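You operate a simulated robot arm through the tools that you are given. There is no shell and no other tool. Be economical: measure what you need, move in short steps, check, and stop when the job is done.

Carry out the task below with a simulated two-armed robot. There is one attempt and no reset: what you move stays moved.

TASK
Put the blue felt pad on the top of the green bench. Put one of the steel rods from the top of the dark steel bench on the layer pad. Take the red brush and leave it on top of the white wiping pad. Put the small carton of dowels on the white job sheet on the top of the blue bench. Take the black jug on the top of the dark steel bench and put it away on the shelf of the side table. Fetch the white tub and set it on the top of the beige bench. Any order will do. Set down upright: small carton of dowels, black jug, white tub.
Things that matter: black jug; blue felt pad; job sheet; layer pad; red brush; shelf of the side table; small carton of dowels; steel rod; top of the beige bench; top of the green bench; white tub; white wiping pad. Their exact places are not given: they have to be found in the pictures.

Only the result counts: the job must be done as asked and must still hold three seconds after the hand-in. Knocking over, shifting, dropping, spilling or breaking anything else fails it. Flat cloth is picked up by pressing the open fingertips on it (5 to 10 N) and closing them slowly along it; thin cloth reads only 2 to 8 mm in the jaws.

THE ROBOT
Two 6-joint arms with two-finger parallel grippers on one trunk, on a base that drives. Base frame: it is fixed to the floor where the robot stands at the start and does not move with it; the origin is under the middle of the robot, x ahead of it, y to its left, z up. Lengths are in m, angles in degrees, forces in N, time in s.
The left shoulder is at the start at [0.06, 0.187, 1.147], the right one opposite. Places, roughly: black jug (14x9x13 cm) [0.8, 0.5, 0.9]; blue felt pad (6x3x8 cm) [0.5, 0, 0.9]; job sheet [1.25, 0.5, 0.75]; layer pad (15x15x1 cm) [1.2, 2, 0.7]; red brush (3x3x13 cm) [0.3, 0.4, 0.9]; shelf of the side table (16x16 cm) [0.72, -4.92, 0.22]; small carton of dowels [0.75, 0.75, 0.75]; steel rod (2x10x2 cm) [0.5, 0.3, 0.9]; steel rod (2x10x3 cm) [0.5, 0.3, 0.9]; top of the beige bench [3.6, 0.1, 0.8]; top of the green bench [-1.4, -0.7, 0.8]; white tub (6x6x7 cm) [1.3, 0.4, 0.9]; white wiping pad (6x5x4 cm) [-1.2, 2.6, 0.9]. Payload 1.57 kg a hand.
Tool frame (each hand has its own): the origin (TCP) lies between the finger pads and is the grasp point; the fingertips stand 0.03 m ahead of it; z points along the fingers, y is the line along which they close. The gripper opens to 0.11 m. The fingers are 0.024 m wide and 0.012 m thick; the gripper's body (0.048 by 0.112 m) begins 0.078 m behind the TCP.
Orientation is that of the tool frame in the base frame, as a unit quaternion [w, x, y, z]. With the fingers straight down and closing along the base's y, the tool's x points along the base's -x, its y along +y and its z along -z.

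THE INTERFACE
- The arms move only by the tool apply_moves. It takes "left_deltas", "right_deltas" or both (then of equal length, played together; a hand with none holds still); each is a list of rows, each an object of numbers (a shift or turn left out is 0, a gripper value left out holds the last): "claw": the gripper command, from -1 (fully open) to 1 (shut), values between in proportion; "x", "y", "z": the shift along the base's x, y, z in units of 200 mm (1.0 is 200 mm); "wx", "wy", "wz": the turn, a rotation vector about the base's x, y, z in units of 90 degrees (1.0 is 90 degrees). In form: [{"claw": .., "x": .., "y": .., "z": .., "wx": .., "wy": .., "wz": ..}, ...]. A call has 1 to 10 rows; each row is the pose to reach, as a shift and turn from the pose commanded when the call began. A call with a number of a shift or a turn outside -1 to 1 is refused whole. A row lasts 0.2 s, in which the tool goes at most 0.05 m and 8.6 degrees; a call with a longer step from one row to the next is refused whole, and so is a gripper value outside its range. Where a pose cannot be reached the arm comes as near as it can. A force on the tool above 40 N (or 10 N above the force at the start of the call, whichever is more), or a blocked arm, ends the call early, and 0.2 s more pass. The fingers move at their own pace (about 0.153 m/s each) and stop on an object; they squeeze with about 43 N. The grip force told is the motor's: it shows also when the fingers shut on nothing. Time passes only in rows, and 0.2 s behind the last, so rows that repeat a pose let the fingers close. The reply holds the time, the measured pose of the TCP, the force on the tool along the base axes, the opening and the grip force, in the units named above and with some noise, with the torque about the TCP (base axes, N m) and any sound that the robot's microphone picked up, and new pictures: "show" is both (left out), scene, wrist or none (wrist: the cameras of the hands that moved).
- Cameras (640 x 400 px; columns grow to the right, rows downward): "scene" is now at [0.0233, 0.0154, 1.6919]; the picture's right is [0.28, -0.96, 0.00], its down [-0.80, -0.23, -0.56] and it looks along [0.54, 0.16, -0.83] (base axes); focal length 275 px, centre (320, 200). "left" rides on the left gripper at [0.07, -0.016, -0.141] in its tool frame; the picture's right is [0.23, 0.97, 0.00], its down [-0.86, 0.20, -0.48] and it looks along [-0.47, 0.11, 0.88] (tool axes); focal length 222 px, centre (320, 200). "right" rides on the right gripper at [0.07, 0.016, -0.141] in its tool frame; the picture's right is [-0.23, 0.97, 0.00], its down [-0.86, -0.20, -0.48] and it looks along [-0.47, -0.11, 0.88] (tool axes); focal length 222 px, centre (320, 200).
- slide_trunk(by): slides the trunk up (or, below 0, down) by that many m; the arms and the scene camera ride with it, the base frame stays. It gives what a move gives, with no picture.
- roll_base(legs): drives the robot by 1 to 6 legs, each [ahead, left, turn to the left] in m, m and degrees, along the robot's own axes; the way and the turn of a leg run together, so that a leg with both is an arc; at most 1.5 m and 180 degrees a leg. The arms and the cameras ride along, it lands a little off, and it stops where it bumps. It gives what a move gives, and a new picture of the scene camera.
- pan_tilt(pan, tilt): turns the head with the scene camera to pan (to the left, within 86 degrees either way) and tilt (down, from -29 to 69), counted from straight ahead of the robot. It gives what a move gives, and a new picture of the scene camera.
- pixel_to_xyz(camera, pixels): there is no depth. For up to 12 entries [column, row, z] of the newest picture of that camera ("zoom" is the newest enlarged one), the place [x, y] in the base frame at which the ray of that pixel passes the height z, good to about 0.002 m, but the place of the scene camera against the robot may be out by one fixed shift of up to 0.025 m in any direction. No time passes.
- zoom(camera, box): a new picture of the part [left, top, right, bottom] of that camera's present view, enlarged. No time passes.
- close_job(): hands the job in; it is judged then, once.

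Work in short steps. Measure before you move; look again where a grasp or a placing could have gone wrong, and mend it. You have 124 turns and 260 pictures in all, those below and enlarged ones among them. Open the grippers and draw the arms clear of the work before you hand the job in, unless the task says otherwise; then end with one line.

The tools are called after "Emit:" by a JSON object that holds its "op" and its "data". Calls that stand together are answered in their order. apply_moves: Moves the arms, as the interface text tells. Its arguments: {"type":"object","properties":{"left_deltas":{"type":"array","items":{"type":"object","properties":{"claw":{"type":"number"},"x":{"type":"number"},"y":{"type":"number"},"z":{"type":"number"},"wx":{"type":"number"},"wy":{"type":"number"},"wz":{"type":"number"}}}},"right_deltas":{"type":"array","items":{"type":"object","properties":{"claw":{"type":"number"},"x":{"type":"number"},"y":{"type":"number"},"z":{"type":"number"},"wx":{"type":"number"},"wy":{"type":"number"},"wz":{"type":"number"}}}},"show":{"type":"string","enum":["both","scene","wrist","none"]}},"required":[]} The other tools are called the same way: slide_trunk (by) slides the trunk up or down; roll_base (legs) drives the base; pan_tilt (pan, tilt) turns the head that bears the scene camera; pixel_to_xyz (camera, pixels) gives the place at which the rays of pixels pass given heights; zoom (camera, box) takes an enlarged picture of a part of a camera's view; close_job () hands the job in.

At the start:

```text
t: 0.0
left_tcp_pos: [0.3155, 0.4017, 1.1053]
left_orientation: [-0.001, 0.0, 1.0, -0.001]
left_wrist_force: [0.2, -0.3, -0.3]
left_moment: [-0.01, 0.0, 0.01]
left_opening: 0.1098
left_grasp_force: 0.0
right_tcp_pos: [0.3408, 0.0533, 1.1034]
right_orientation: [0.0, 0.0, 1.0, 0.001]
right_wrist_force: [-0.4, -0.2, -0.4]
right_moment: [0.0, 0.0, 0.02]
right_opening: 0.11
right_grasp_force: 0.1
trunk travel left (down, up): [-0.775, 0.215]
robot x, y, heading: [0.0005, -0.0024, -0.0]
head pan, tilt: [16.1, 55.9]
```

scene: 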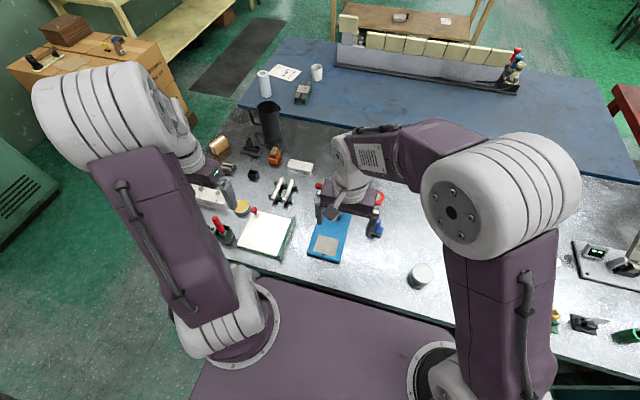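
right: 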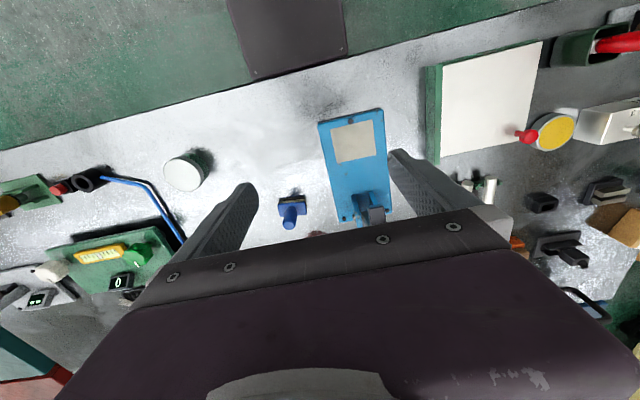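
left: 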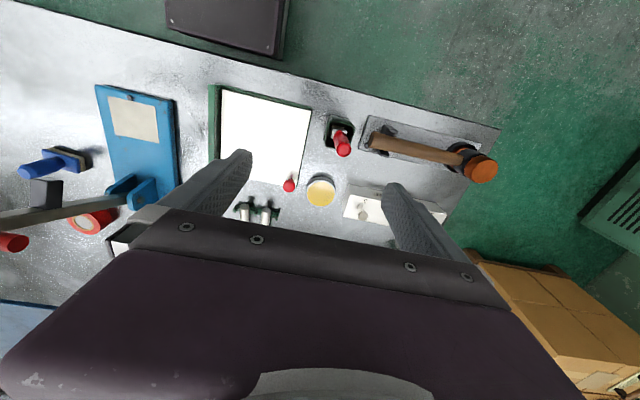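

The first picture shows the steel bench with many objects; I zoom in to identify the ones that matter.

Emit:
{"op": "zoom", "data": {"camera": "scene", "box": [180, 50, 400, 280]}}

Emit:
{"op": "zoom", "data": {"camera": "left", "box": [0, 60, 520, 260]}}

Emit:
{"op": "zoom", "data": {"camera": "right", "box": [140, 80, 460, 280]}}

```text
1.74 times, centred on (290, 165) of scene
```

zoom: 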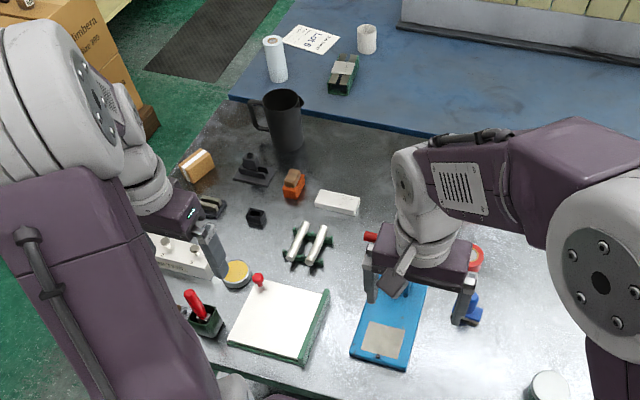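

```text
1.23 times, centred on (260, 160) of left
```

zoom: 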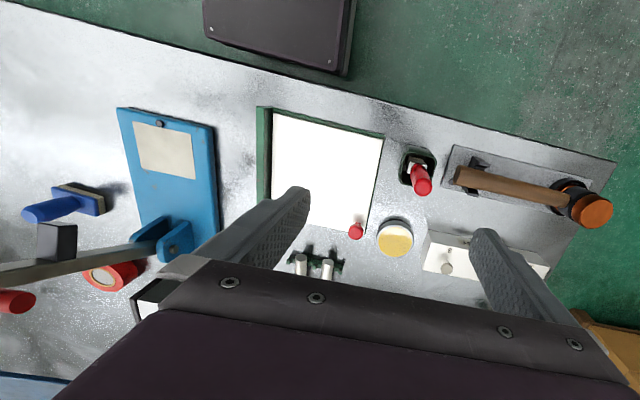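

```text
2.00 times, centred on (300, 180) of right
```

zoom: 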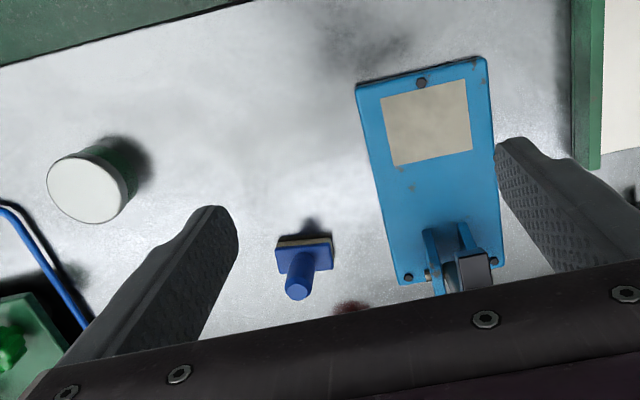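

I identify the brush in the cup (left picture, 342,143), rods on a green rack, and felt pad (right picture, ~ (302,210)). I measure several of these.

Emit:
{"op": "pixel_to_xyz", "data": {"camera": "left", "pixels": [[344, 150, 0.85], [337, 132, 0.72], [344, 150, 0.82], [246, 210, 0.73], [264, 212, 0.73], [330, 118, 0.704], [352, 122, 0.75]]}}

Emit:
{"op": "pixel_to_xyz", "data": {"camera": "right", "pixels": [[289, 223, 0.78], [278, 200, 0.72], [306, 198, 0.72], [292, 208, 0.72], [183, 172, 0.75]]}}

Emit:
{"op": "pixel_to_xyz", "data": {"camera": "scene", "pixels": [[238, 105, 0.704], [268, 125, 0.704], [217, 147, 0.73], [283, 73, 0.72], [316, 78, 0.72], [302, 98, 0.72], [155, 190, 0.704], [268, 145, 0.704], [276, 38, 0.704], [210, 147, 0.704], [640, 180, 0.704]]}}

Emit:
{"op": "pan_tilt", "data": {"pan": 60, "tilt": 35}}

```text
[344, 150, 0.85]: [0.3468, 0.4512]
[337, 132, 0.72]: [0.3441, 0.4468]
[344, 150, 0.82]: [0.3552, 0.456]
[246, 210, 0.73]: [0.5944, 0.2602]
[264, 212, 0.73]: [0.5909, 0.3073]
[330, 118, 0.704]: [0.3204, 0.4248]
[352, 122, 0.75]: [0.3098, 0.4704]
```

```text
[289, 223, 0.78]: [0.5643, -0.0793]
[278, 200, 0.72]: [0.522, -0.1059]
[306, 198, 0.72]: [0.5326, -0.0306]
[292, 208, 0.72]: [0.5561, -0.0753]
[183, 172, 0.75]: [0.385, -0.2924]
```

```text
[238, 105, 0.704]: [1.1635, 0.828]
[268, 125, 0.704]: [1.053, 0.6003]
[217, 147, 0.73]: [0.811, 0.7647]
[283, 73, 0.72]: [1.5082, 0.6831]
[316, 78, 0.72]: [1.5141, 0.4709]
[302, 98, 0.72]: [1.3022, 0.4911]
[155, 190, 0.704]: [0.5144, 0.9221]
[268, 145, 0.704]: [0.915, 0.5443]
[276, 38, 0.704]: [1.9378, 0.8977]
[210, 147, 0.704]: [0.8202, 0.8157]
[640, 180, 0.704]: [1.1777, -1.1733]
```

```text
t: 1.1
left_tcp_pos: [0.3175, 0.4023, 1.1053]
left_orientation: [0.0, 0.0, 1.0, 0.0]
left_wrist_force: [-0.3, -0.2, -0.7]
left_moment: [-0.01, 0.0, 0.02]
left_opening: 0.1099
left_grasp_force: 0.1
right_tcp_pos: [0.3395, 0.0538, 1.1021]
right_orientation: [0.0, 0.001, 1.0, 0.0]
right_wrist_force: [0.4, 0.6, -0.7]
right_moment: [-0.02, 0.04, 0.0]
right_opening: 0.11
right_grasp_force: 0.1
trunk travel left (down, up): [-0.775, 0.215]
robot x, y, heading: [0.0004, 0.0008, 0.0]
head pan, tilt: [60.0, 35.0]
```

scene: 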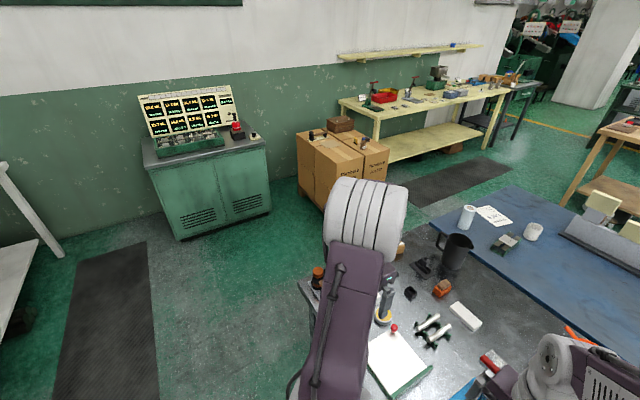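

I look further left and to the right, to learn the room.

Emit:
{"op": "pan_tilt", "data": {"pan": 86, "tilt": 25}}

Emit:
{"op": "pan_tilt", "data": {"pan": -50, "tilt": 25}}

Emit:
{"op": "pan_tilt", "data": {"pan": 0, "tilt": 25}}

```text
t: 2.0
left_tcp_pos: [0.3168, 0.4021, 1.1056]
left_orientation: [0.0, 0.0, 1.0, 0.0]
left_wrist_force: [-0.2, -0.7, -0.7]
left_moment: [0.03, 0.0, -0.01]
left_opening: 0.1099
left_grasp_force: 0.1
right_tcp_pos: [0.3405, 0.0527, 1.1014]
right_orientation: [0.001, 0.001, 1.0, 0.0]
right_wrist_force: [-0.3, 0.9, 0.6]
right_moment: [0.01, -0.03, 0.0]
right_opening: 0.1098
right_grasp_force: 0.1
trunk travel left (down, up): [-0.775, 0.215]
robot x, y, heading: [0.0037, 0.0015, 0.1]
head pan, tilt: [85.9, 25.0]
```

scene: 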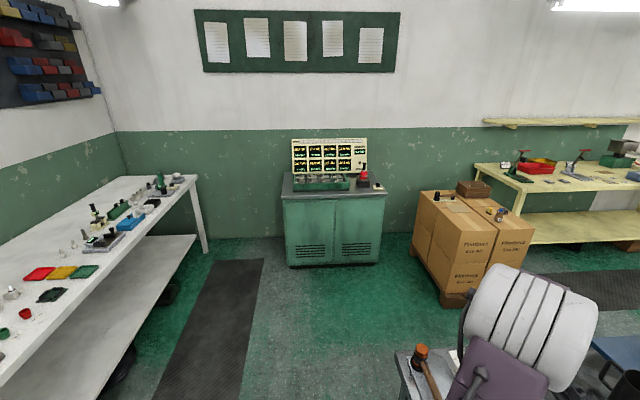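

```text
t: 4.2
left_tcp_pos: [0.3171, 0.4014, 1.105]
left_orientation: [0.0, 0.0, 1.0, 0.0]
left_wrist_force: [0.7, 0.4, 1.0]
left_moment: [-0.02, -0.03, 0.01]
left_opening: 0.1101
left_grasp_force: 0.0
right_tcp_pos: [0.3398, 0.0542, 1.1032]
right_orientation: [0.0, 0.0, 1.0, 0.0]
right_wrist_force: [-0.5, -1.0, 0.4]
right_moment: [0.0, 0.03, -0.01]
right_opening: 0.1099
right_grasp_force: 0.0
trunk travel left (down, up): [-0.775, 0.215]
robot x, y, heading: [0.0023, 0.0006, 0.2]
head pan, tilt: [-50.0, 25.0]
```

scene: 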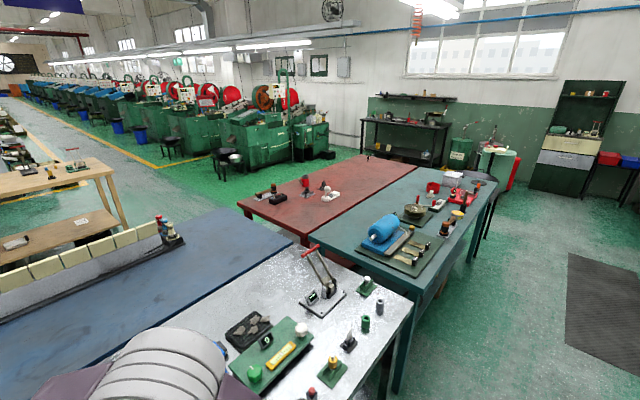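

```text
t: 5.4
left_tcp_pos: [0.3165, 0.4014, 1.1051]
left_orientation: [0.0, -0.001, 1.0, 0.001]
left_wrist_force: [-0.2, -0.2, -0.1]
left_moment: [-0.01, 0.0, -0.06]
left_opening: 0.1101
left_grasp_force: 0.0
right_tcp_pos: [0.3397, 0.0525, 1.1034]
right_orientation: [0.001, 0.0, 1.0, 0.0]
right_wrist_force: [0.4, 0.2, 0.3]
right_moment: [0.01, 0.02, 0.0]
right_opening: 0.11
right_grasp_force: 0.0
trunk travel left (down, up): [-0.775, 0.215]
robot x, y, heading: [-0.0031, -0.002, -0.1]
head pan, tilt: [0.0, 25.0]
```

scene: 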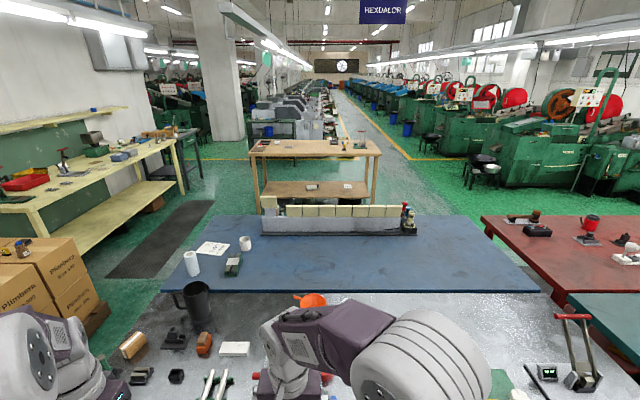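

I measure the layout of the aisle, cartons, beige bench, in this picture.

Emit:
{"op": "pixel_to_xyz", "data": {"camera": "scene", "pixels": [[105, 318, 0.0], [162, 290, 0.72], [190, 222, 0.72], [253, 155, 0.8], [380, 155, 0.8], [104, 275, 0.0], [187, 190, 0.0], [262, 208, 0.0], [484, 217, 0.72], [125, 205, 0.0], [213, 200, 0.0]]}}

Emit:
{"op": "zoom", "data": {"camera": "scene", "box": [100, 210, 340, 390]}}

Emit:
{"op": "pan_tilt", "data": {"pan": 75, "tilt": 45}}

```text
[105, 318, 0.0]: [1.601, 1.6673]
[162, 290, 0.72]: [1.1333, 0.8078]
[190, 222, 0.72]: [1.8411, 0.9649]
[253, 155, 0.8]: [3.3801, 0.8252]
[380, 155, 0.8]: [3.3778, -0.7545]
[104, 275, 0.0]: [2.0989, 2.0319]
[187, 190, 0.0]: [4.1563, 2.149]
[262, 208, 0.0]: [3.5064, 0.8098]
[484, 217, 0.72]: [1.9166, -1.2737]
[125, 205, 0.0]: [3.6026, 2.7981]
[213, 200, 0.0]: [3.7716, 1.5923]
```

```text
2.22 times, centred on (220, 300) of scene
```

zoom: 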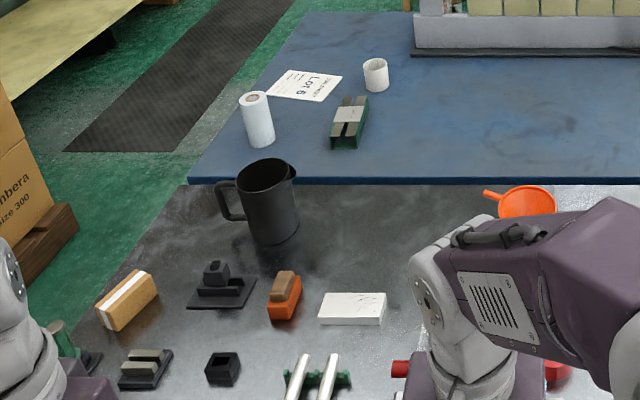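

```text
t: 6.8
left_tcp_pos: [0.3174, 0.4011, 1.1052]
left_orientation: [0.0, 0.0, 1.0, 0.0]
left_wrist_force: [0.1, 0.3, 0.0]
left_moment: [0.0, -0.02, 0.0]
left_opening: 0.1099
left_grasp_force: 0.1
right_tcp_pos: [0.3399, 0.0538, 1.1033]
right_orientation: [0.0, 0.0, 1.0, -0.001]
right_wrist_force: [-0.1, -0.8, -0.9]
right_moment: [0.0, -0.02, -0.01]
right_opening: 0.11
right_grasp_force: 0.0
trunk travel left (down, up): [-0.775, 0.215]
robot x, y, heading: [0.0013, -0.0003, 0.0]
head pan, tilt: [75.0, 45.0]
```

scene: 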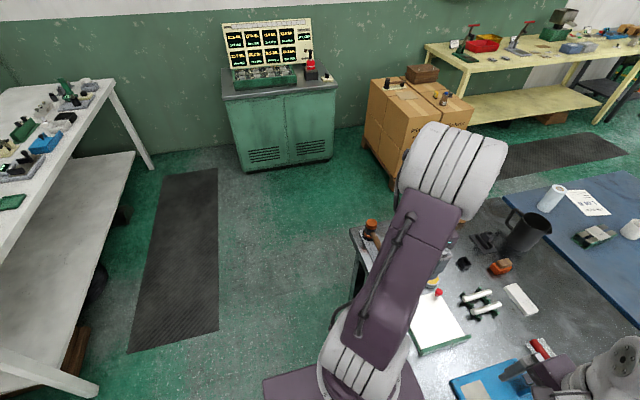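

I measure the carton stack, the white bench corner and the steel bench's left corner from this view.

Emit:
{"op": "pixel_to_xyz", "data": {"camera": "scene", "pixels": [[364, 150, 0.0], [392, 190, 0.0], [150, 168, 0.0], [95, 392, 0.0], [352, 230, 0.704], [245, 172, 0.0], [333, 158, 0.0], [504, 198, 0.72], [455, 118, 0.7], [372, 80, 0.7], [395, 84, 0.7], [416, 75, 0.8]]}}

Emit:
{"op": "zoom", "data": {"camera": "scene", "box": [340, 40, 500, 140]}}

Emit:
{"op": "pan_tilt", "data": {"pan": 20, "tilt": 62}}

```text
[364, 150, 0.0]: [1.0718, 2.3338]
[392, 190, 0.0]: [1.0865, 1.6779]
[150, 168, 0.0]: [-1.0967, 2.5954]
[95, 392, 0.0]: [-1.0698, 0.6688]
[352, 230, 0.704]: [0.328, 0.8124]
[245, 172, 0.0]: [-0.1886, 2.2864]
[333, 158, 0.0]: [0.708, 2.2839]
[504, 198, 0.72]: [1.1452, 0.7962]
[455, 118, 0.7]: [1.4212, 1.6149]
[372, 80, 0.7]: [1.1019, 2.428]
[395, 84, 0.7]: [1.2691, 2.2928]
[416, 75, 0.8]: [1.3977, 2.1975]
```

```text
4.00 times, centred on (420, 90) of scene
```

zoom: 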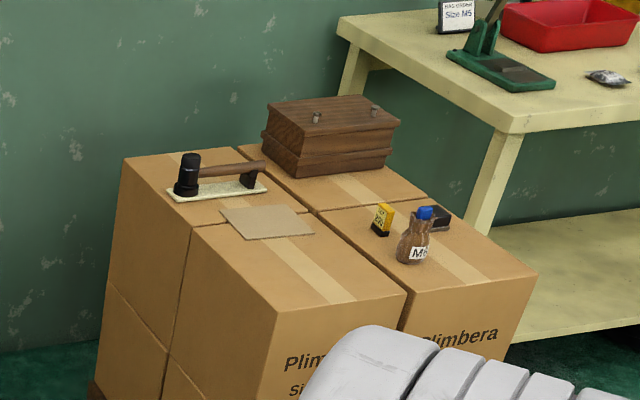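

```text
t: 8.1
left_tcp_pos: [0.317, 0.4009, 1.1044]
left_orientation: [0.0, -0.001, 1.0, 0.0]
left_wrist_force: [0.0, -0.1, 0.0]
left_moment: [0.01, -0.01, -0.03]
left_opening: 0.1099
left_grasp_force: 0.1
right_tcp_pos: [0.3387, 0.0542, 1.1023]
right_orientation: [0.0, 0.0, 1.0, -0.001]
right_wrist_force: [-0.8, -0.4, 0.3]
right_moment: [-0.01, 0.0, -0.01]
right_opening: 0.1102
right_grasp_force: 0.0
trunk travel left (down, up): [-0.775, 0.215]
robot x, y, heading: [-0.0006, 0.0002, 0.2]
head pan, tilt: [20.0, 62.0]
```

scene: 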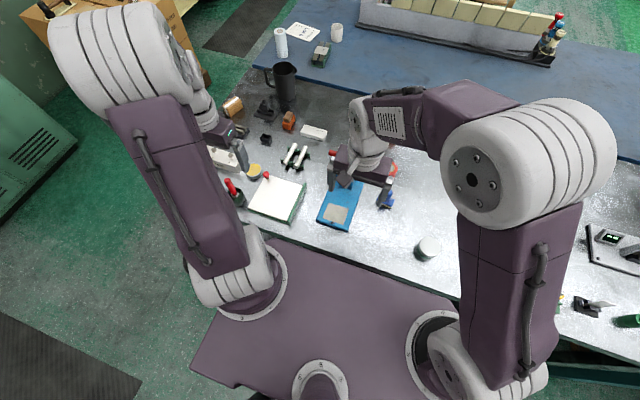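

The blue press beside the felt pad has a lever I can't judge well; I shift the right hand to the right at the same height to see it.

Emit:
{"op": "apply_moves", "data": {"right_deltas": [{"y": -0.25}, {"y": -0.5}, {"y": -0.75, "x": 0.1}, {"y": -1.0, "x": 0.2}]}}

Emit:
{"op": "zoom", "data": {"camera": "scene", "box": [210, 80, 450, 280]}}

```text
refused: row 3 steps farther than a row can; nothing moved
```

```text
2.00 times, centred on (330, 180) of scene
```

zoom: 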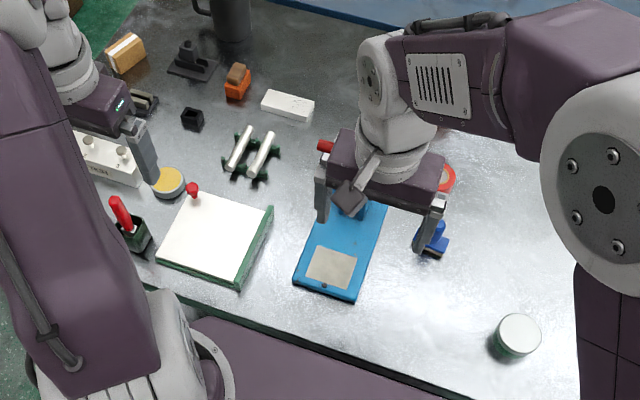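

Part of the "lever" is probably the right wrist's own camera. I repeat the shift with smaller steps.

Emit:
{"op": "apply_moves", "data": {"right_deltas": [{"y": -0.24}, {"y": -0.48}, {"y": -0.6, "x": 0.2}, {"y": -0.62, "x": 0.4}, {"y": -0.62, "x": 0.6}, {"y": -0.62, "x": 0.6}]}}

Emit:
{"op": "zoom", "data": {"camera": "scene", "box": [210, 80, 450, 280]}}

```text
t: 9.5
left_tcp_pos: [0.3169, 0.4023, 1.1062]
left_orientation: [0.0, -0.001, 1.0, 0.0]
left_wrist_force: [0.0, -0.7, 0.4]
left_moment: [-0.02, -0.01, 0.01]
left_opening: 0.1099
left_grasp_force: 0.0
right_tcp_pos: [0.4598, -0.0712, 1.1021]
right_orientation: [0.001, 0.001, 1.0, 0.0]
right_wrist_force: [-0.3, -0.5, -0.4]
right_moment: [0.02, 0.0, -0.03]
right_opening: 0.1102
right_grasp_force: 0.0
trunk travel left (down, up): [-0.775, 0.215]
robot x, y, heading: [-0.0007, 0.0025, -0.4]
head pan, tilt: [20.0, 62.0]
```

scene: 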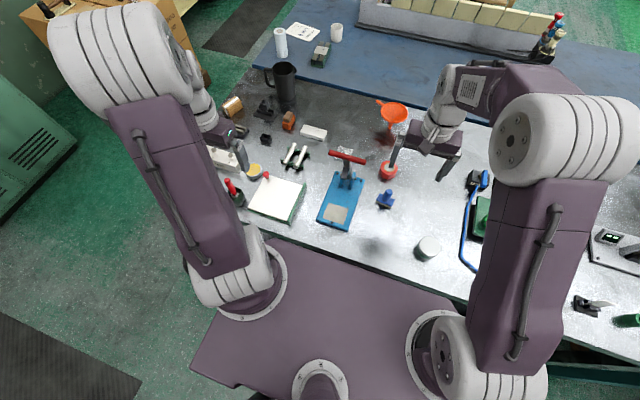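
right: 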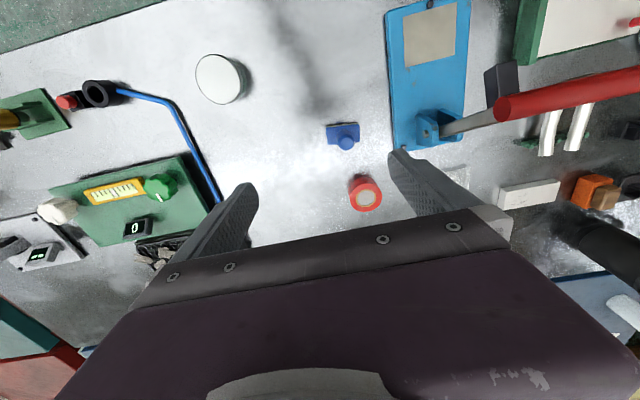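

```text
2.00 times, centred on (330, 180) of scene
```

zoom: 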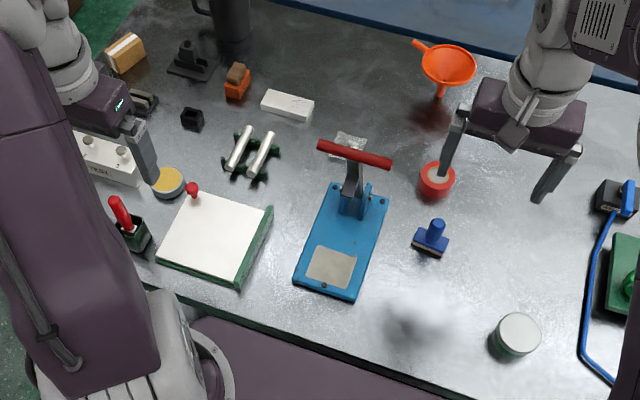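

Now the felt pad is clear: right picture (343,136), handle top (347,142). I triangulate it and the press's red lever end between the two cameras.

Emit:
{"op": "pixel_to_xyz", "data": {"camera": "right", "pixels": [[347, 142, 0.79], [347, 142, 0.77], [343, 131, 0.72], [329, 128, 0.715], [359, 126, 0.715], [502, 110, 0.85], [502, 110, 0.9], [502, 110, 0.95]]}}

Emit:
{"op": "pixel_to_xyz", "data": {"camera": "scene", "pixels": [[389, 191, 0.79], [389, 191, 0.77], [385, 207, 0.705], [364, 161, 0.85], [364, 161, 0.9], [364, 161, 0.95], [320, 152, 0.9], [292, 151, 0.73], [305, 158, 0.73]]}}

Emit:
{"op": "zoom", "data": {"camera": "right", "box": [290, 90, 400, 180]}}

```text
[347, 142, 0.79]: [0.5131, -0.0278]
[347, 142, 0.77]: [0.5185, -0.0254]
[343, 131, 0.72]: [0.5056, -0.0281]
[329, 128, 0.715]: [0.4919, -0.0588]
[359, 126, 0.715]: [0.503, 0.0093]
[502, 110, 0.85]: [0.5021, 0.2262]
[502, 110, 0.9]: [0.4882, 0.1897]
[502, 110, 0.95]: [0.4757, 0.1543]
```

```text
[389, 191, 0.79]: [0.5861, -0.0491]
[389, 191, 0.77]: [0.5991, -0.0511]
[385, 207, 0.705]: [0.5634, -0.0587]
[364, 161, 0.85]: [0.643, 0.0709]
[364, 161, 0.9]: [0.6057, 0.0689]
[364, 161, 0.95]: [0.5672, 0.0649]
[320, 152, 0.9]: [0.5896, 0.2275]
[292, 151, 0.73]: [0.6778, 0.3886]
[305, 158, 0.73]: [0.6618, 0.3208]
```

```text
4.44 times, centred on (345, 135) of right
```

zoom: 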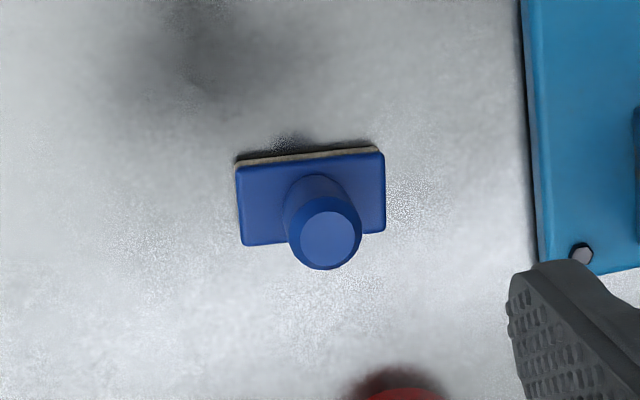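

The two right-hand views triangulate to a bench top near z≈0.86 (not 0.704), the felt pad at about (0.473, -0.037); the scene camera agrees. I close the right jaws part-way and hover lower over it to refine.

Emit:
{"op": "apply_moves", "data": {"right_deltas": [{"x": 0.06, "y": 0.1, "z": -0.15, "claw": 0.0}, {"x": 0.06, "y": 0.15, "z": -0.35, "claw": 0.0}, {"x": 0.06, "y": 0.15, "z": -0.45, "claw": 0.0}]}}

Emit:
{"op": "zoom", "data": {"camera": "right", "box": [260, 60, 460, 200]}}

```text
t: 10.3
left_tcp_pos: [0.3174, 0.4011, 1.1054]
left_orientation: [0.0, -0.001, 1.0, 0.0]
left_wrist_force: [-0.2, -0.3, -1.2]
left_moment: [0.02, 0.0, -0.01]
left_opening: 0.1104
left_grasp_force: 0.1
right_tcp_pos: [0.4712, -0.0414, 1.0133]
right_orientation: [-0.001, -0.001, 1.0, -0.001]
right_wrist_force: [0.3, -0.3, 0.0]
right_moment: [-0.03, 0.01, -0.02]
right_opening: 0.055
right_grasp_force: 0.1
trunk travel left (down, up): [-0.775, 0.215]
robot x, y, heading: [-0.0032, -0.0009, 0.1]
head pan, tilt: [20.0, 62.0]
```

scene: 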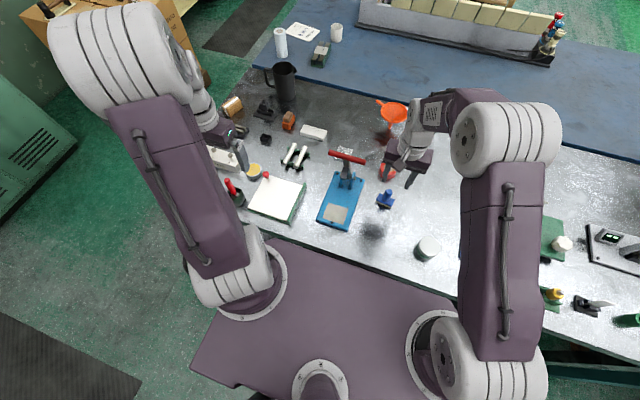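
right: 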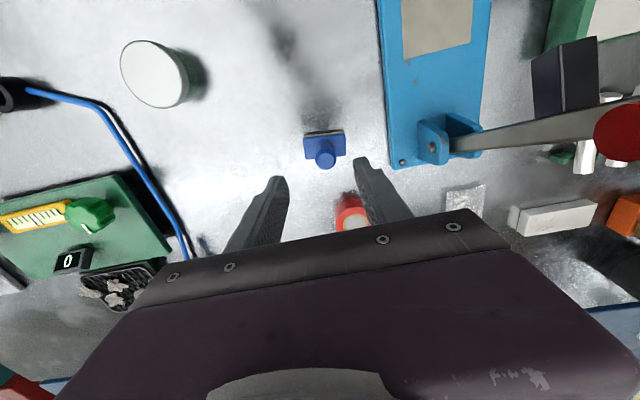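

```text
2.86 times, centred on (360, 130) of right
```

zoom: 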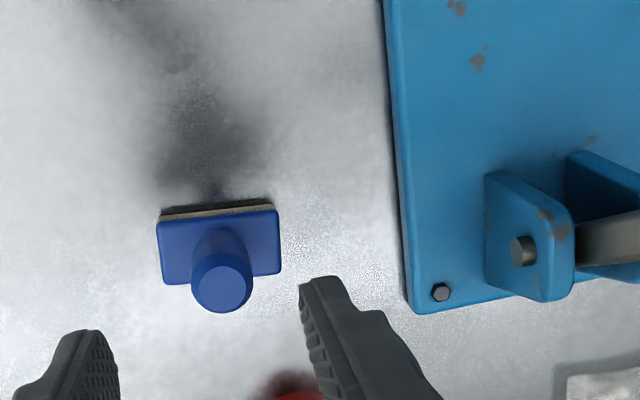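

Handle top now at (325,161), base centre (324,146). I compute positions.

Emit:
{"op": "pixel_to_xyz", "data": {"camera": "right", "pixels": [[325, 161, 0.94], [325, 161, 0.92], [323, 146, 0.88], [304, 134, 0.86], [344, 131, 0.86], [306, 157, 0.88], [345, 154, 0.88]]}}

```text
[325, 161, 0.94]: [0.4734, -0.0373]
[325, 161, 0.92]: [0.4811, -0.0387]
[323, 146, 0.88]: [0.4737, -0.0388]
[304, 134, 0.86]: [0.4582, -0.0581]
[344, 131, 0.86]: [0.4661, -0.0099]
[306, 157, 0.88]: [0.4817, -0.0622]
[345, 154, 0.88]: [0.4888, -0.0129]
```

Triangulation: handle at about (0.481,-0.040), top z≈0.905, bench ≈0.83. I descend to TCP 0.895 and close.

Emit:
{"op": "apply_moves", "data": {"right_deltas": [{"x": 0.05, "z": -0.2, "claw": 0.0}, {"x": 0.05, "z": -0.4}, {"x": 0.05, "z": -0.585}, {"x": 0.05, "z": -0.585}], "show": "wrist"}}

```text
t: 11.3
left_tcp_pos: [0.3153, 0.4009, 1.1065]
left_orientation: [0.0, 0.0, 1.0, 0.0]
left_wrist_force: [0.7, -0.3, 0.1]
left_moment: [0.0, 0.0, -0.07]
left_opening: 0.1099
left_grasp_force: 0.1
right_tcp_pos: [0.4803, -0.04, 0.8977]
right_orientation: [0.001, 0.0, 1.0, 0.001]
right_wrist_force: [-0.6, -1.1, 17.4]
right_moment: [0.51, 0.04, 0.05]
right_opening: 0.054
right_grasp_force: 0.0
trunk travel left (down, up): [-0.775, 0.215]
robot x, y, heading: [-0.0012, -0.0003, -0.0]
head pan, tilt: [20.0, 62.0]
```

right: 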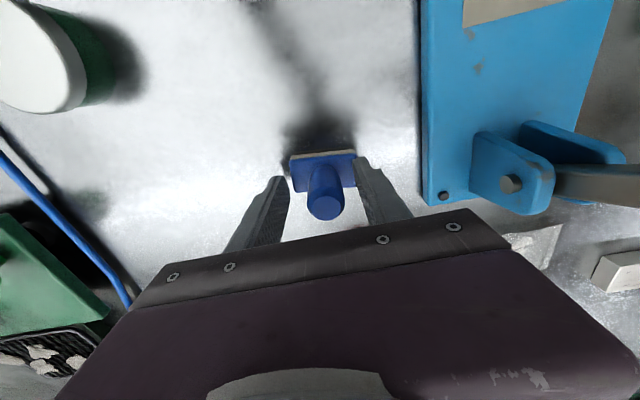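

A fingertip touches the pad's base (17 N up). I lift by 5 mm and close on the handle.

Emit:
{"op": "apply_moves", "data": {"right_deltas": [{"z": 0.03}, {"z": 0.03, "y": 0.01, "claw": 0.5}, {"z": 0.03, "y": 0.01, "claw": 1}, {"z": 0.03, "y": 0.01, "claw": 1}, {"z": 0.03, "y": 0.01, "claw": 1}], "show": "wrist"}}

```text
t: 12.5
left_tcp_pos: [0.317, 0.4021, 1.1043]
left_orientation: [0.0, 0.0, 1.0, 0.0]
left_wrist_force: [0.5, 0.1, 0.1]
left_moment: [-0.01, 0.02, -0.01]
left_opening: 0.1103
left_grasp_force: 0.2
right_tcp_pos: [0.48, -0.0379, 0.902]
right_orientation: [0.0, 0.0, 1.0, 0.0]
right_wrist_force: [0.1, -0.1, -0.4]
right_moment: [0.03, 0.03, 0.01]
right_opening: 0.024
right_grasp_force: 35.8
trunk travel left (down, up): [-0.775, 0.215]
robot x, y, heading: [0.0015, 0.0001, 0.0]
head pan, tilt: [20.0, 62.0]
```

right: 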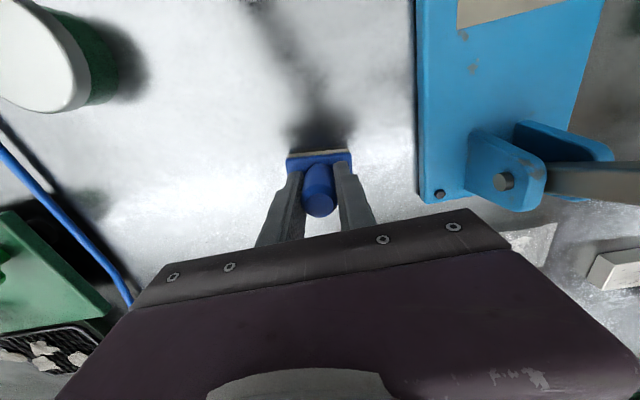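

Gripped (24 mm). I lift the pad and draw it back, while shifting the left hand a bit over the brush for a second view.

Emit:
{"op": "apply_moves", "data": {"right_deltas": [{"z": 0.2}, {"z": 0.4}, {"z": 0.6}, {"z": 0.8}, {"z": 1.0}, {"z": 1.0, "x": -0.2, "y": -0.1}, {"z": 1.0, "x": -0.4, "y": -0.2}, {"z": 1.0, "x": -0.6, "y": -0.3}], "left_deltas": [{"y": 0.1}, {"y": 0.14, "z": -0.1}, {"y": 0.14, "z": -0.2, "x": -0.1}, {"y": 0.14, "z": -0.2, "x": -0.2}, {"y": 0.14, "z": -0.2, "x": -0.2}, {"y": 0.14, "z": -0.2, "x": -0.2}, {"y": 0.14, "z": -0.2, "x": -0.2}, {"y": 0.14, "z": -0.2, "x": -0.2}]}}

Emit:
{"op": "zoom", "data": {"camera": "left", "box": [220, 40, 460, 240]}}

```text
t: 14.3
left_tcp_pos: [0.2749, 0.4303, 1.0657]
left_orientation: [0.001, -0.001, 1.0, -0.001]
left_wrist_force: [0.4, 0.9, 0.5]
left_moment: [0.02, -0.03, -0.01]
left_opening: 0.1102
left_grasp_force: 0.0
right_tcp_pos: [0.3598, -0.0999, 1.1017]
right_orientation: [0.0, 0.0, 1.0, 0.0]
right_wrist_force: [0.4, 0.0, -1.0]
right_moment: [0.02, -0.03, 0.01]
right_opening: 0.0239
right_grasp_force: 35.9
trunk travel left (down, up): [-0.775, 0.215]
robot x, y, heading: [-0.0011, -0.0016, 0.1]
head pan, tilt: [20.0, 62.0]
```

scene: 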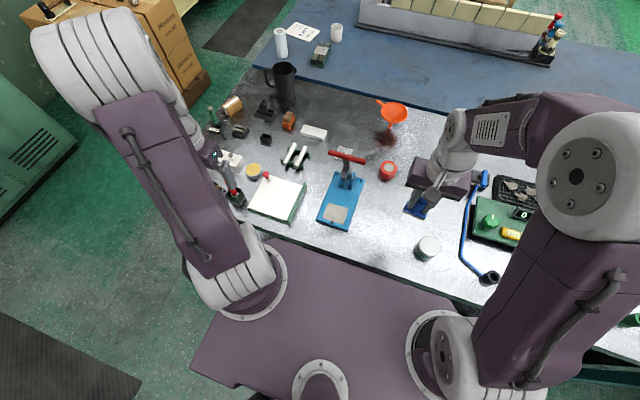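
right: 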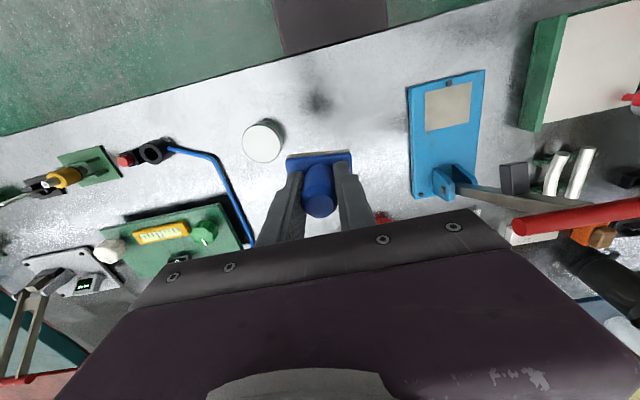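
left: 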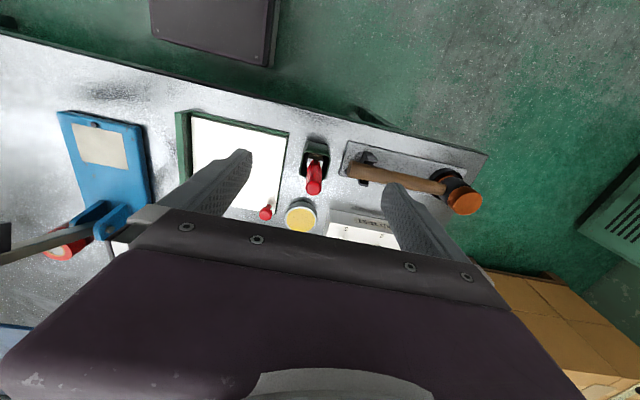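

```text
2.00 times, centred on (340, 140) of left
```

zoom: 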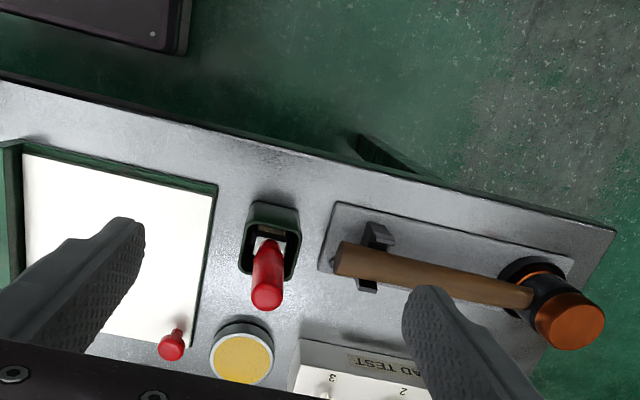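

Brush end now at (313,188), cup rim around (308,152). I query rays for triangulation.

Emit:
{"op": "pixel_to_xyz", "data": {"camera": "left", "pixels": [[313.5, 188, 0.95], [313.5, 188, 0.98], [308, 160, 0.87], [303, 174, 0.87], [301, 145, 0.87], [327, 148, 0.87], [323, 177, 0.87]]}}

```text
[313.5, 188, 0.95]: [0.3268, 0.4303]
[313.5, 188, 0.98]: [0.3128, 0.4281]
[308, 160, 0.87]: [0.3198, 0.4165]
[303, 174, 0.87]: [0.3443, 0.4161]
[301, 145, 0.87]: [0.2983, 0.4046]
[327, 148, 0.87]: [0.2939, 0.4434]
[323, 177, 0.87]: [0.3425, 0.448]
```

Brush top ≈ (0.314,0.428,0.98). I move above it with jaws half closed, descend to TCP 0.95, then look.

Emit:
{"op": "apply_moves", "data": {"left_deltas": [{"x": 0.195, "y": -0.01, "claw": 0.0}, {"x": 0.195, "y": -0.01, "z": -0.2}, {"x": 0.195, "y": -0.01, "z": -0.4}, {"x": 0.195, "y": -0.01, "z": -0.57}, {"x": 0.195, "y": -0.01, "z": -0.57}], "show": "wrist"}}

```text
t: 15.5
left_tcp_pos: [0.3145, 0.4272, 0.9518]
left_orientation: [0.001, 0.0, 1.0, 0.001]
left_wrist_force: [-0.1, 0.2, 1.1]
left_moment: [0.0, -0.02, -0.01]
left_opening: 0.0549
left_grasp_force: 0.1
right_tcp_pos: [0.3602, -0.0985, 1.102]
right_orientation: [-0.001, -0.001, 1.0, 0.0]
right_wrist_force: [0.3, -0.7, -1.1]
right_moment: [0.01, 0.01, -0.01]
right_opening: 0.024
right_grasp_force: 35.5
trunk travel left (down, up): [-0.775, 0.215]
robot x, y, heading: [-0.0025, -0.0011, -0.1]
head pan, tilt: [20.0, 62.0]
```

left: 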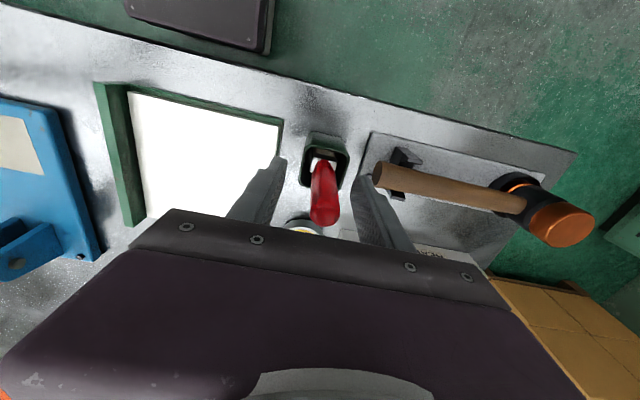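

Centred between the fingers. I close and pull straight up.

Emit:
{"op": "apply_moves", "data": {"left_deltas": [{"claw": 0.5}, {"claw": 1}, {"claw": 1}, {"claw": 1}, {"z": 0.15}, {"z": 0.3}, {"z": 0.5}, {"z": 0.7}, {"z": 0.9}, {"z": 0.9}]}}

```text
t: 17.7
left_tcp_pos: [0.3168, 0.4275, 1.1311]
left_orientation: [0.0, 0.0, 1.0, 0.001]
left_wrist_force: [-0.2, -0.5, -0.4]
left_moment: [0.0, -0.02, 0.01]
left_opening: 0.0194
left_grasp_force: 33.3
right_tcp_pos: [0.3619, -0.0975, 1.1009]
right_orientation: [-0.001, 0.0, 1.0, -0.001]
right_wrist_force: [0.9, 0.8, -1.1]
right_moment: [-0.01, -0.03, 0.0]
right_opening: 0.0239
right_grasp_force: 35.9
trunk travel left (down, up): [-0.775, 0.215]
robot x, y, heading: [-0.0008, -0.0005, -0.1]
head pan, tilt: [20.0, 62.0]
```

scene: 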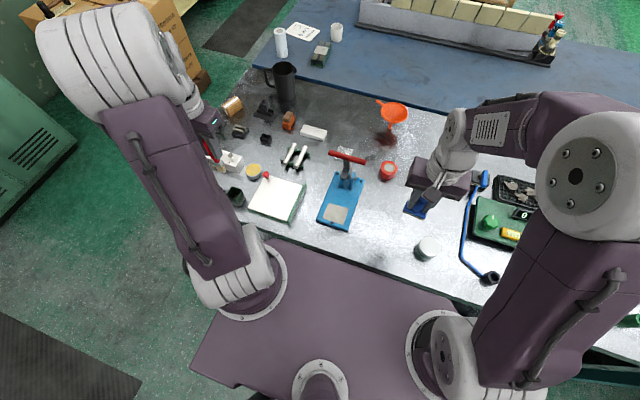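
left: 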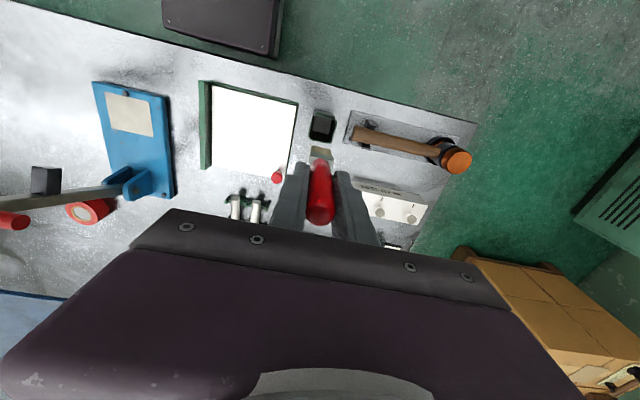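

Both items are held. I back off 0.4 m and turn right to face the green bench behind, with the head ahead.

Emit:
{"op": "roll_base", "data": {"legs": [[-0.4, 0, 0], [0, 0, -150]]}}

Emit:
{"op": "pan_tilt", "data": {"pan": 0, "tilt": 35}}

```text
t: 26.3
left_tcp_pos: [-0.4505, -0.529, 1.1308]
left_orientation: [0.0, 0.963, 0.268, 0.0]
left_wrist_force: [0.2, 0.5, -1.1]
left_moment: [0.01, 0.02, 0.0]
left_opening: 0.0191
left_grasp_force: 33.3
right_tcp_pos: [-0.7599, -0.1024, 1.1033]
right_orientation: [0.0, 0.963, 0.268, 0.0]
right_wrist_force: [0.8, -0.3, -1.1]
right_moment: [0.02, 0.03, 0.01]
right_opening: 0.0241
right_grasp_force: 35.1
trunk travel left (down, up): [-0.775, 0.215]
robot x, y, heading: [-0.3995, 0.0037, -148.8]
head pan, tilt: [20.0, 62.0]
```

scene: 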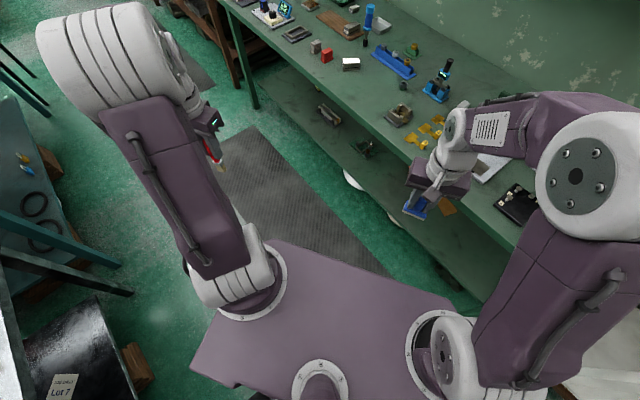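

```text
t: 27.2
left_tcp_pos: [-0.4511, -0.5287, 1.1304]
left_orientation: [0.001, 0.963, 0.268, 0.0]
left_wrist_force: [0.7, 0.9, -0.6]
left_moment: [0.02, 0.02, -0.02]
left_opening: 0.0192
left_grasp_force: 33.3
right_tcp_pos: [-0.7599, -0.1028, 1.1021]
right_orientation: [0.0, 0.964, 0.268, 0.001]
right_wrist_force: [-0.5, 0.1, -0.7]
right_moment: [0.01, -0.02, 0.0]
right_opening: 0.0238
right_grasp_force: 35.8
trunk travel left (down, up): [-0.775, 0.215]
robot x, y, heading: [-0.3961, 0.0009, -148.7]
head pan, tilt: [0.0, 35.0]
```

scene: 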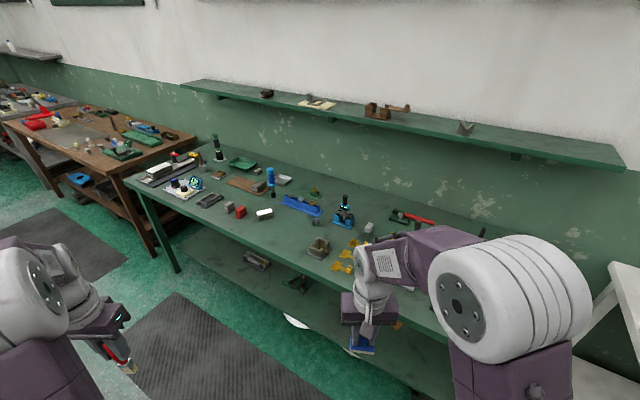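

I see the green bench with free space near its front edge, around (285,232). I measure its edge and candidate spots at z=0.8.

Emit:
{"op": "pixel_to_xyz", "data": {"camera": "scene", "pixels": [[130, 182, 0.8], [260, 245, 0.8], [340, 282, 0.8], [285, 237, 0.8], [280, 245, 0.8], [265, 214, 0.8], [318, 248, 0.8], [180, 272, 0.0]]}}

Emit:
{"op": "zoom", "data": {"camera": "scene", "box": [200, 170, 400, 300]}}

```text
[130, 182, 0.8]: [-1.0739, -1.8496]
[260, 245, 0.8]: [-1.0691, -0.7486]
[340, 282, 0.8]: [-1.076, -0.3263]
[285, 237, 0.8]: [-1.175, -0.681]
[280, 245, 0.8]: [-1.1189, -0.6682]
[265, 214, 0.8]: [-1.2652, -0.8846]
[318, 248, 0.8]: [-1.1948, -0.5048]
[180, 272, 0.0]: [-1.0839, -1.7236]
```

```text
3.08 times, centred on (300, 235) of scene
```

zoom: 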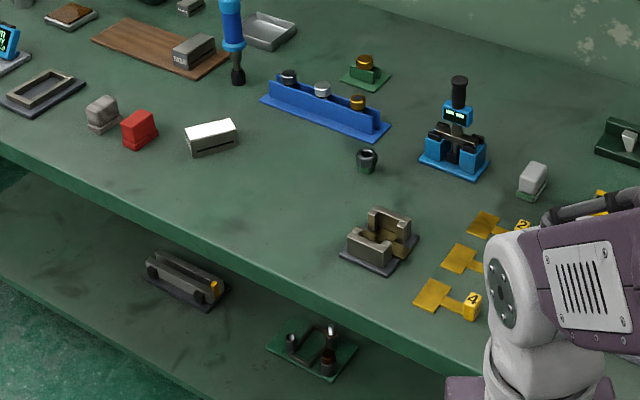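

Bench top z≈0.8, front edge x≈-1.07, free spot (-1.19,-0.68). I face the bench and drive up so the right hand can reach it.

Emit:
{"op": "roll_base", "data": {"legs": [[0, 0, -31.3], [0, 0.83, 0], [0.35, 0, 0]]}}

Emit:
{"op": "pan_tilt", "data": {"pan": -15, "tilt": 50}}

```text
t: 35.0
left_tcp_pos: [-1.0819, -1.2486, 1.1324]
left_orientation: [0.0, 1.0, -0.009, -0.001]
left_wrist_force: [0.5, 0.0, 0.0]
left_moment: [0.01, 0.01, 0.03]
left_opening: 0.0193
left_grasp_force: 33.6
right_tcp_pos: [-1.118, -0.7216, 1.1031]
right_orientation: [0.0, 1.0, -0.009, 0.0]
right_wrist_force: [0.7, 0.3, 0.1]
right_moment: [-0.02, 0.0, -0.02]
right_opening: 0.0239
right_grasp_force: 35.8
trunk travel left (down, up): [-0.775, 0.215]
robot x, y, heading: [-0.7608, -0.8264, 179.0]
head pan, tilt: [0.0, 35.0]
```

scene: 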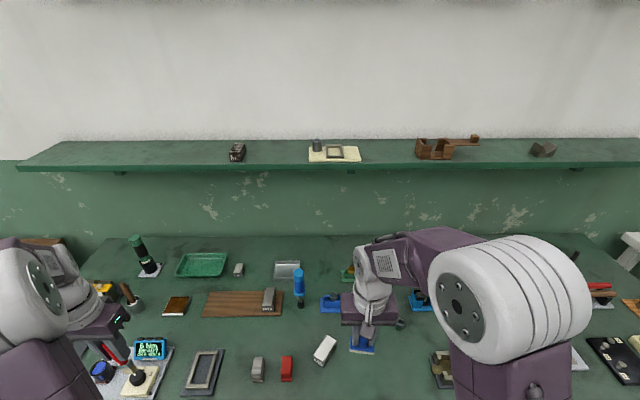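

```text
t: 35.8
left_tcp_pos: [-1.0834, -1.2482, 1.1302]
left_orientation: [0.0, 1.0, -0.009, 0.0]
left_wrist_force: [-1.0, 0.7, -0.7]
left_moment: [0.02, -0.01, -0.01]
left_opening: 0.0194
left_grasp_force: 32.8
right_tcp_pos: [-1.1184, -0.7218, 1.1014]
right_orientation: [0.0, 1.0, -0.009, 0.001]
right_wrist_force: [-0.5, 0.7, -0.4]
right_moment: [-0.01, -0.07, -0.01]
right_opening: 0.0243
right_grasp_force: 36.0
trunk travel left (down, up): [-0.775, 0.215]
robot x, y, heading: [-0.7603, -0.8278, 178.9]
head pan, tilt: [-15.0, 50.0]
```

scene: 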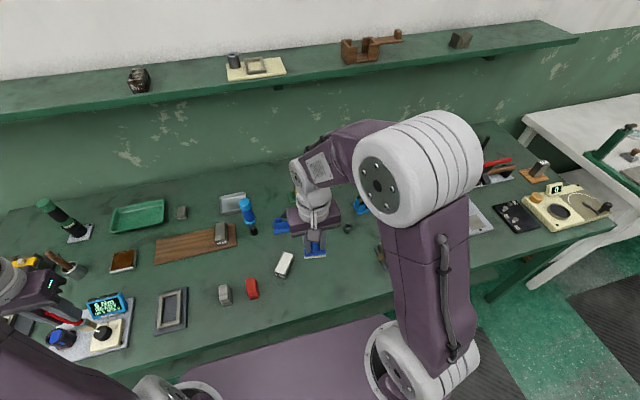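

Free area between the white box (284,266) and the vise (383,255). I check with new readings at two heights.

Emit:
{"op": "pixel_to_xyz", "data": {"camera": "scene", "pixels": [[283, 272, 0.8], [283, 272, 0.84], [281, 276, 0.8], [281, 276, 0.84], [335, 285, 0.8], [383, 265, 0.8], [350, 320, 0.8]]}}

Emit:
{"op": "zoom", "data": {"camera": "right", "box": [160, 0, 480, 200]}}

```text
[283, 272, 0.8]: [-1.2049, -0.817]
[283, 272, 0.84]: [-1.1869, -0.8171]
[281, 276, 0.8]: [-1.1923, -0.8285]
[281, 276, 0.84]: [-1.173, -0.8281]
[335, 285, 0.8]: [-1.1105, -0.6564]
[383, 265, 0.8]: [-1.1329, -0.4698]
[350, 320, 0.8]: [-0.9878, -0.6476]
```

```text
2.00 times, centred on (320, 100) of right
```

zoom: 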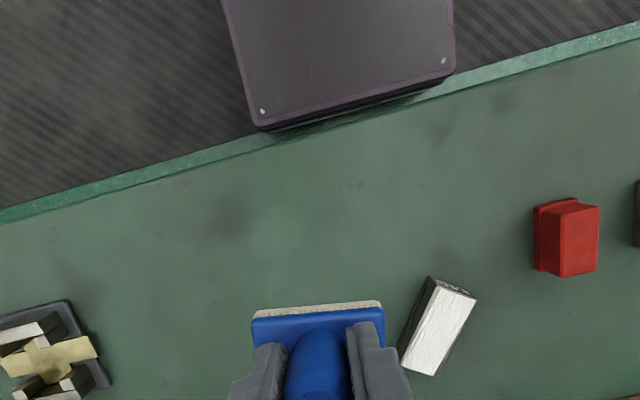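

The right camera shows clear bench around its pixel (270,110). I query it.

Emit:
{"op": "pixel_to_xyz", "data": {"camera": "right", "pixels": [[270, 110, 0.8], [374, 139, 0.8], [360, 184, 0.8], [375, 184, 0.85], [205, 155, 0.8], [300, 62, 0.8], [212, 195, 0.8]]}}

```text
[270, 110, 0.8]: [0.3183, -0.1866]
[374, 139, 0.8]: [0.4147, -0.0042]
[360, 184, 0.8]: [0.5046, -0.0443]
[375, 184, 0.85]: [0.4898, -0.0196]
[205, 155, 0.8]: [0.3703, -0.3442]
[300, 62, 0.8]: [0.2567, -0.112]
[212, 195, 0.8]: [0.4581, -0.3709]
```

That used the old right picture; I query the enlarged one instead.

Emit:
{"op": "pixel_to_xyz", "data": {"camera": "zoom", "pixels": [[220, 220, 0.8], [430, 278, 0.8], [400, 365, 0.8], [110, 380, 0.8], [70, 300, 0.8], [280, 135, 0.8], [475, 300, 0.83]]}}

```text
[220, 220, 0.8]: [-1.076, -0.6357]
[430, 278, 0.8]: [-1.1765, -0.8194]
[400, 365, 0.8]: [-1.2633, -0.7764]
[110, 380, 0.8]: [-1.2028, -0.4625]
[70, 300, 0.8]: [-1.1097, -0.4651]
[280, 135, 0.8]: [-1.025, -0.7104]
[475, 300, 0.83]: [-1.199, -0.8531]
```

Spot (-1.148,-0.667) is clear. I move over it and descend to just above expected contact (TCP ≈0.872).

Emit:
{"op": "apply_moves", "data": {"right_deltas": [{"x": -0.1, "y": 0.15}, {"x": -0.15, "y": 0.275}, {"x": -0.15, "y": 0.275, "z": -0.22}, {"x": -0.15, "y": 0.275, "z": -0.44}, {"x": -0.15, "y": 0.275, "z": -0.66}, {"x": -0.15, "y": 0.275, "z": -0.88}, {"x": -0.15, "y": 0.275, "z": -1.0}, {"x": -0.15, "y": 0.275, "z": -1.0}]}}

```text
t: 37.6
left_tcp_pos: [-1.0829, -1.248, 1.1302]
left_orientation: [0.0, 1.0, -0.009, 0.0]
left_wrist_force: [-0.9, 0.4, -0.1]
left_moment: [0.03, 0.02, 0.0]
left_opening: 0.0191
left_grasp_force: 33.5
right_tcp_pos: [-1.1475, -0.6663, 0.9013]
right_orientation: [0.0, 1.0, -0.009, 0.0]
right_wrist_force: [-0.5, 0.4, -1.0]
right_moment: [0.05, 0.0, 0.02]
right_opening: 0.024
right_grasp_force: 35.7
trunk travel left (down, up): [-0.775, 0.215]
robot x, y, heading: [-0.7633, -0.8235, 179.2]
head pan, tilt: [-15.0, 50.0]
```

scene: 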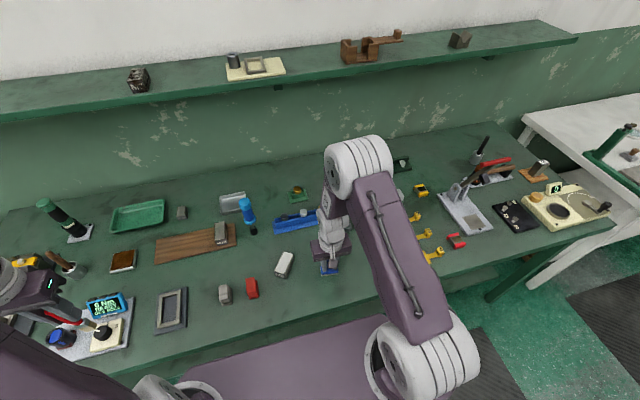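
right: 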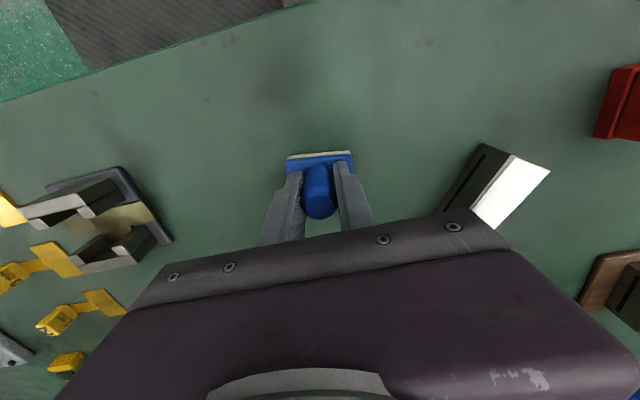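

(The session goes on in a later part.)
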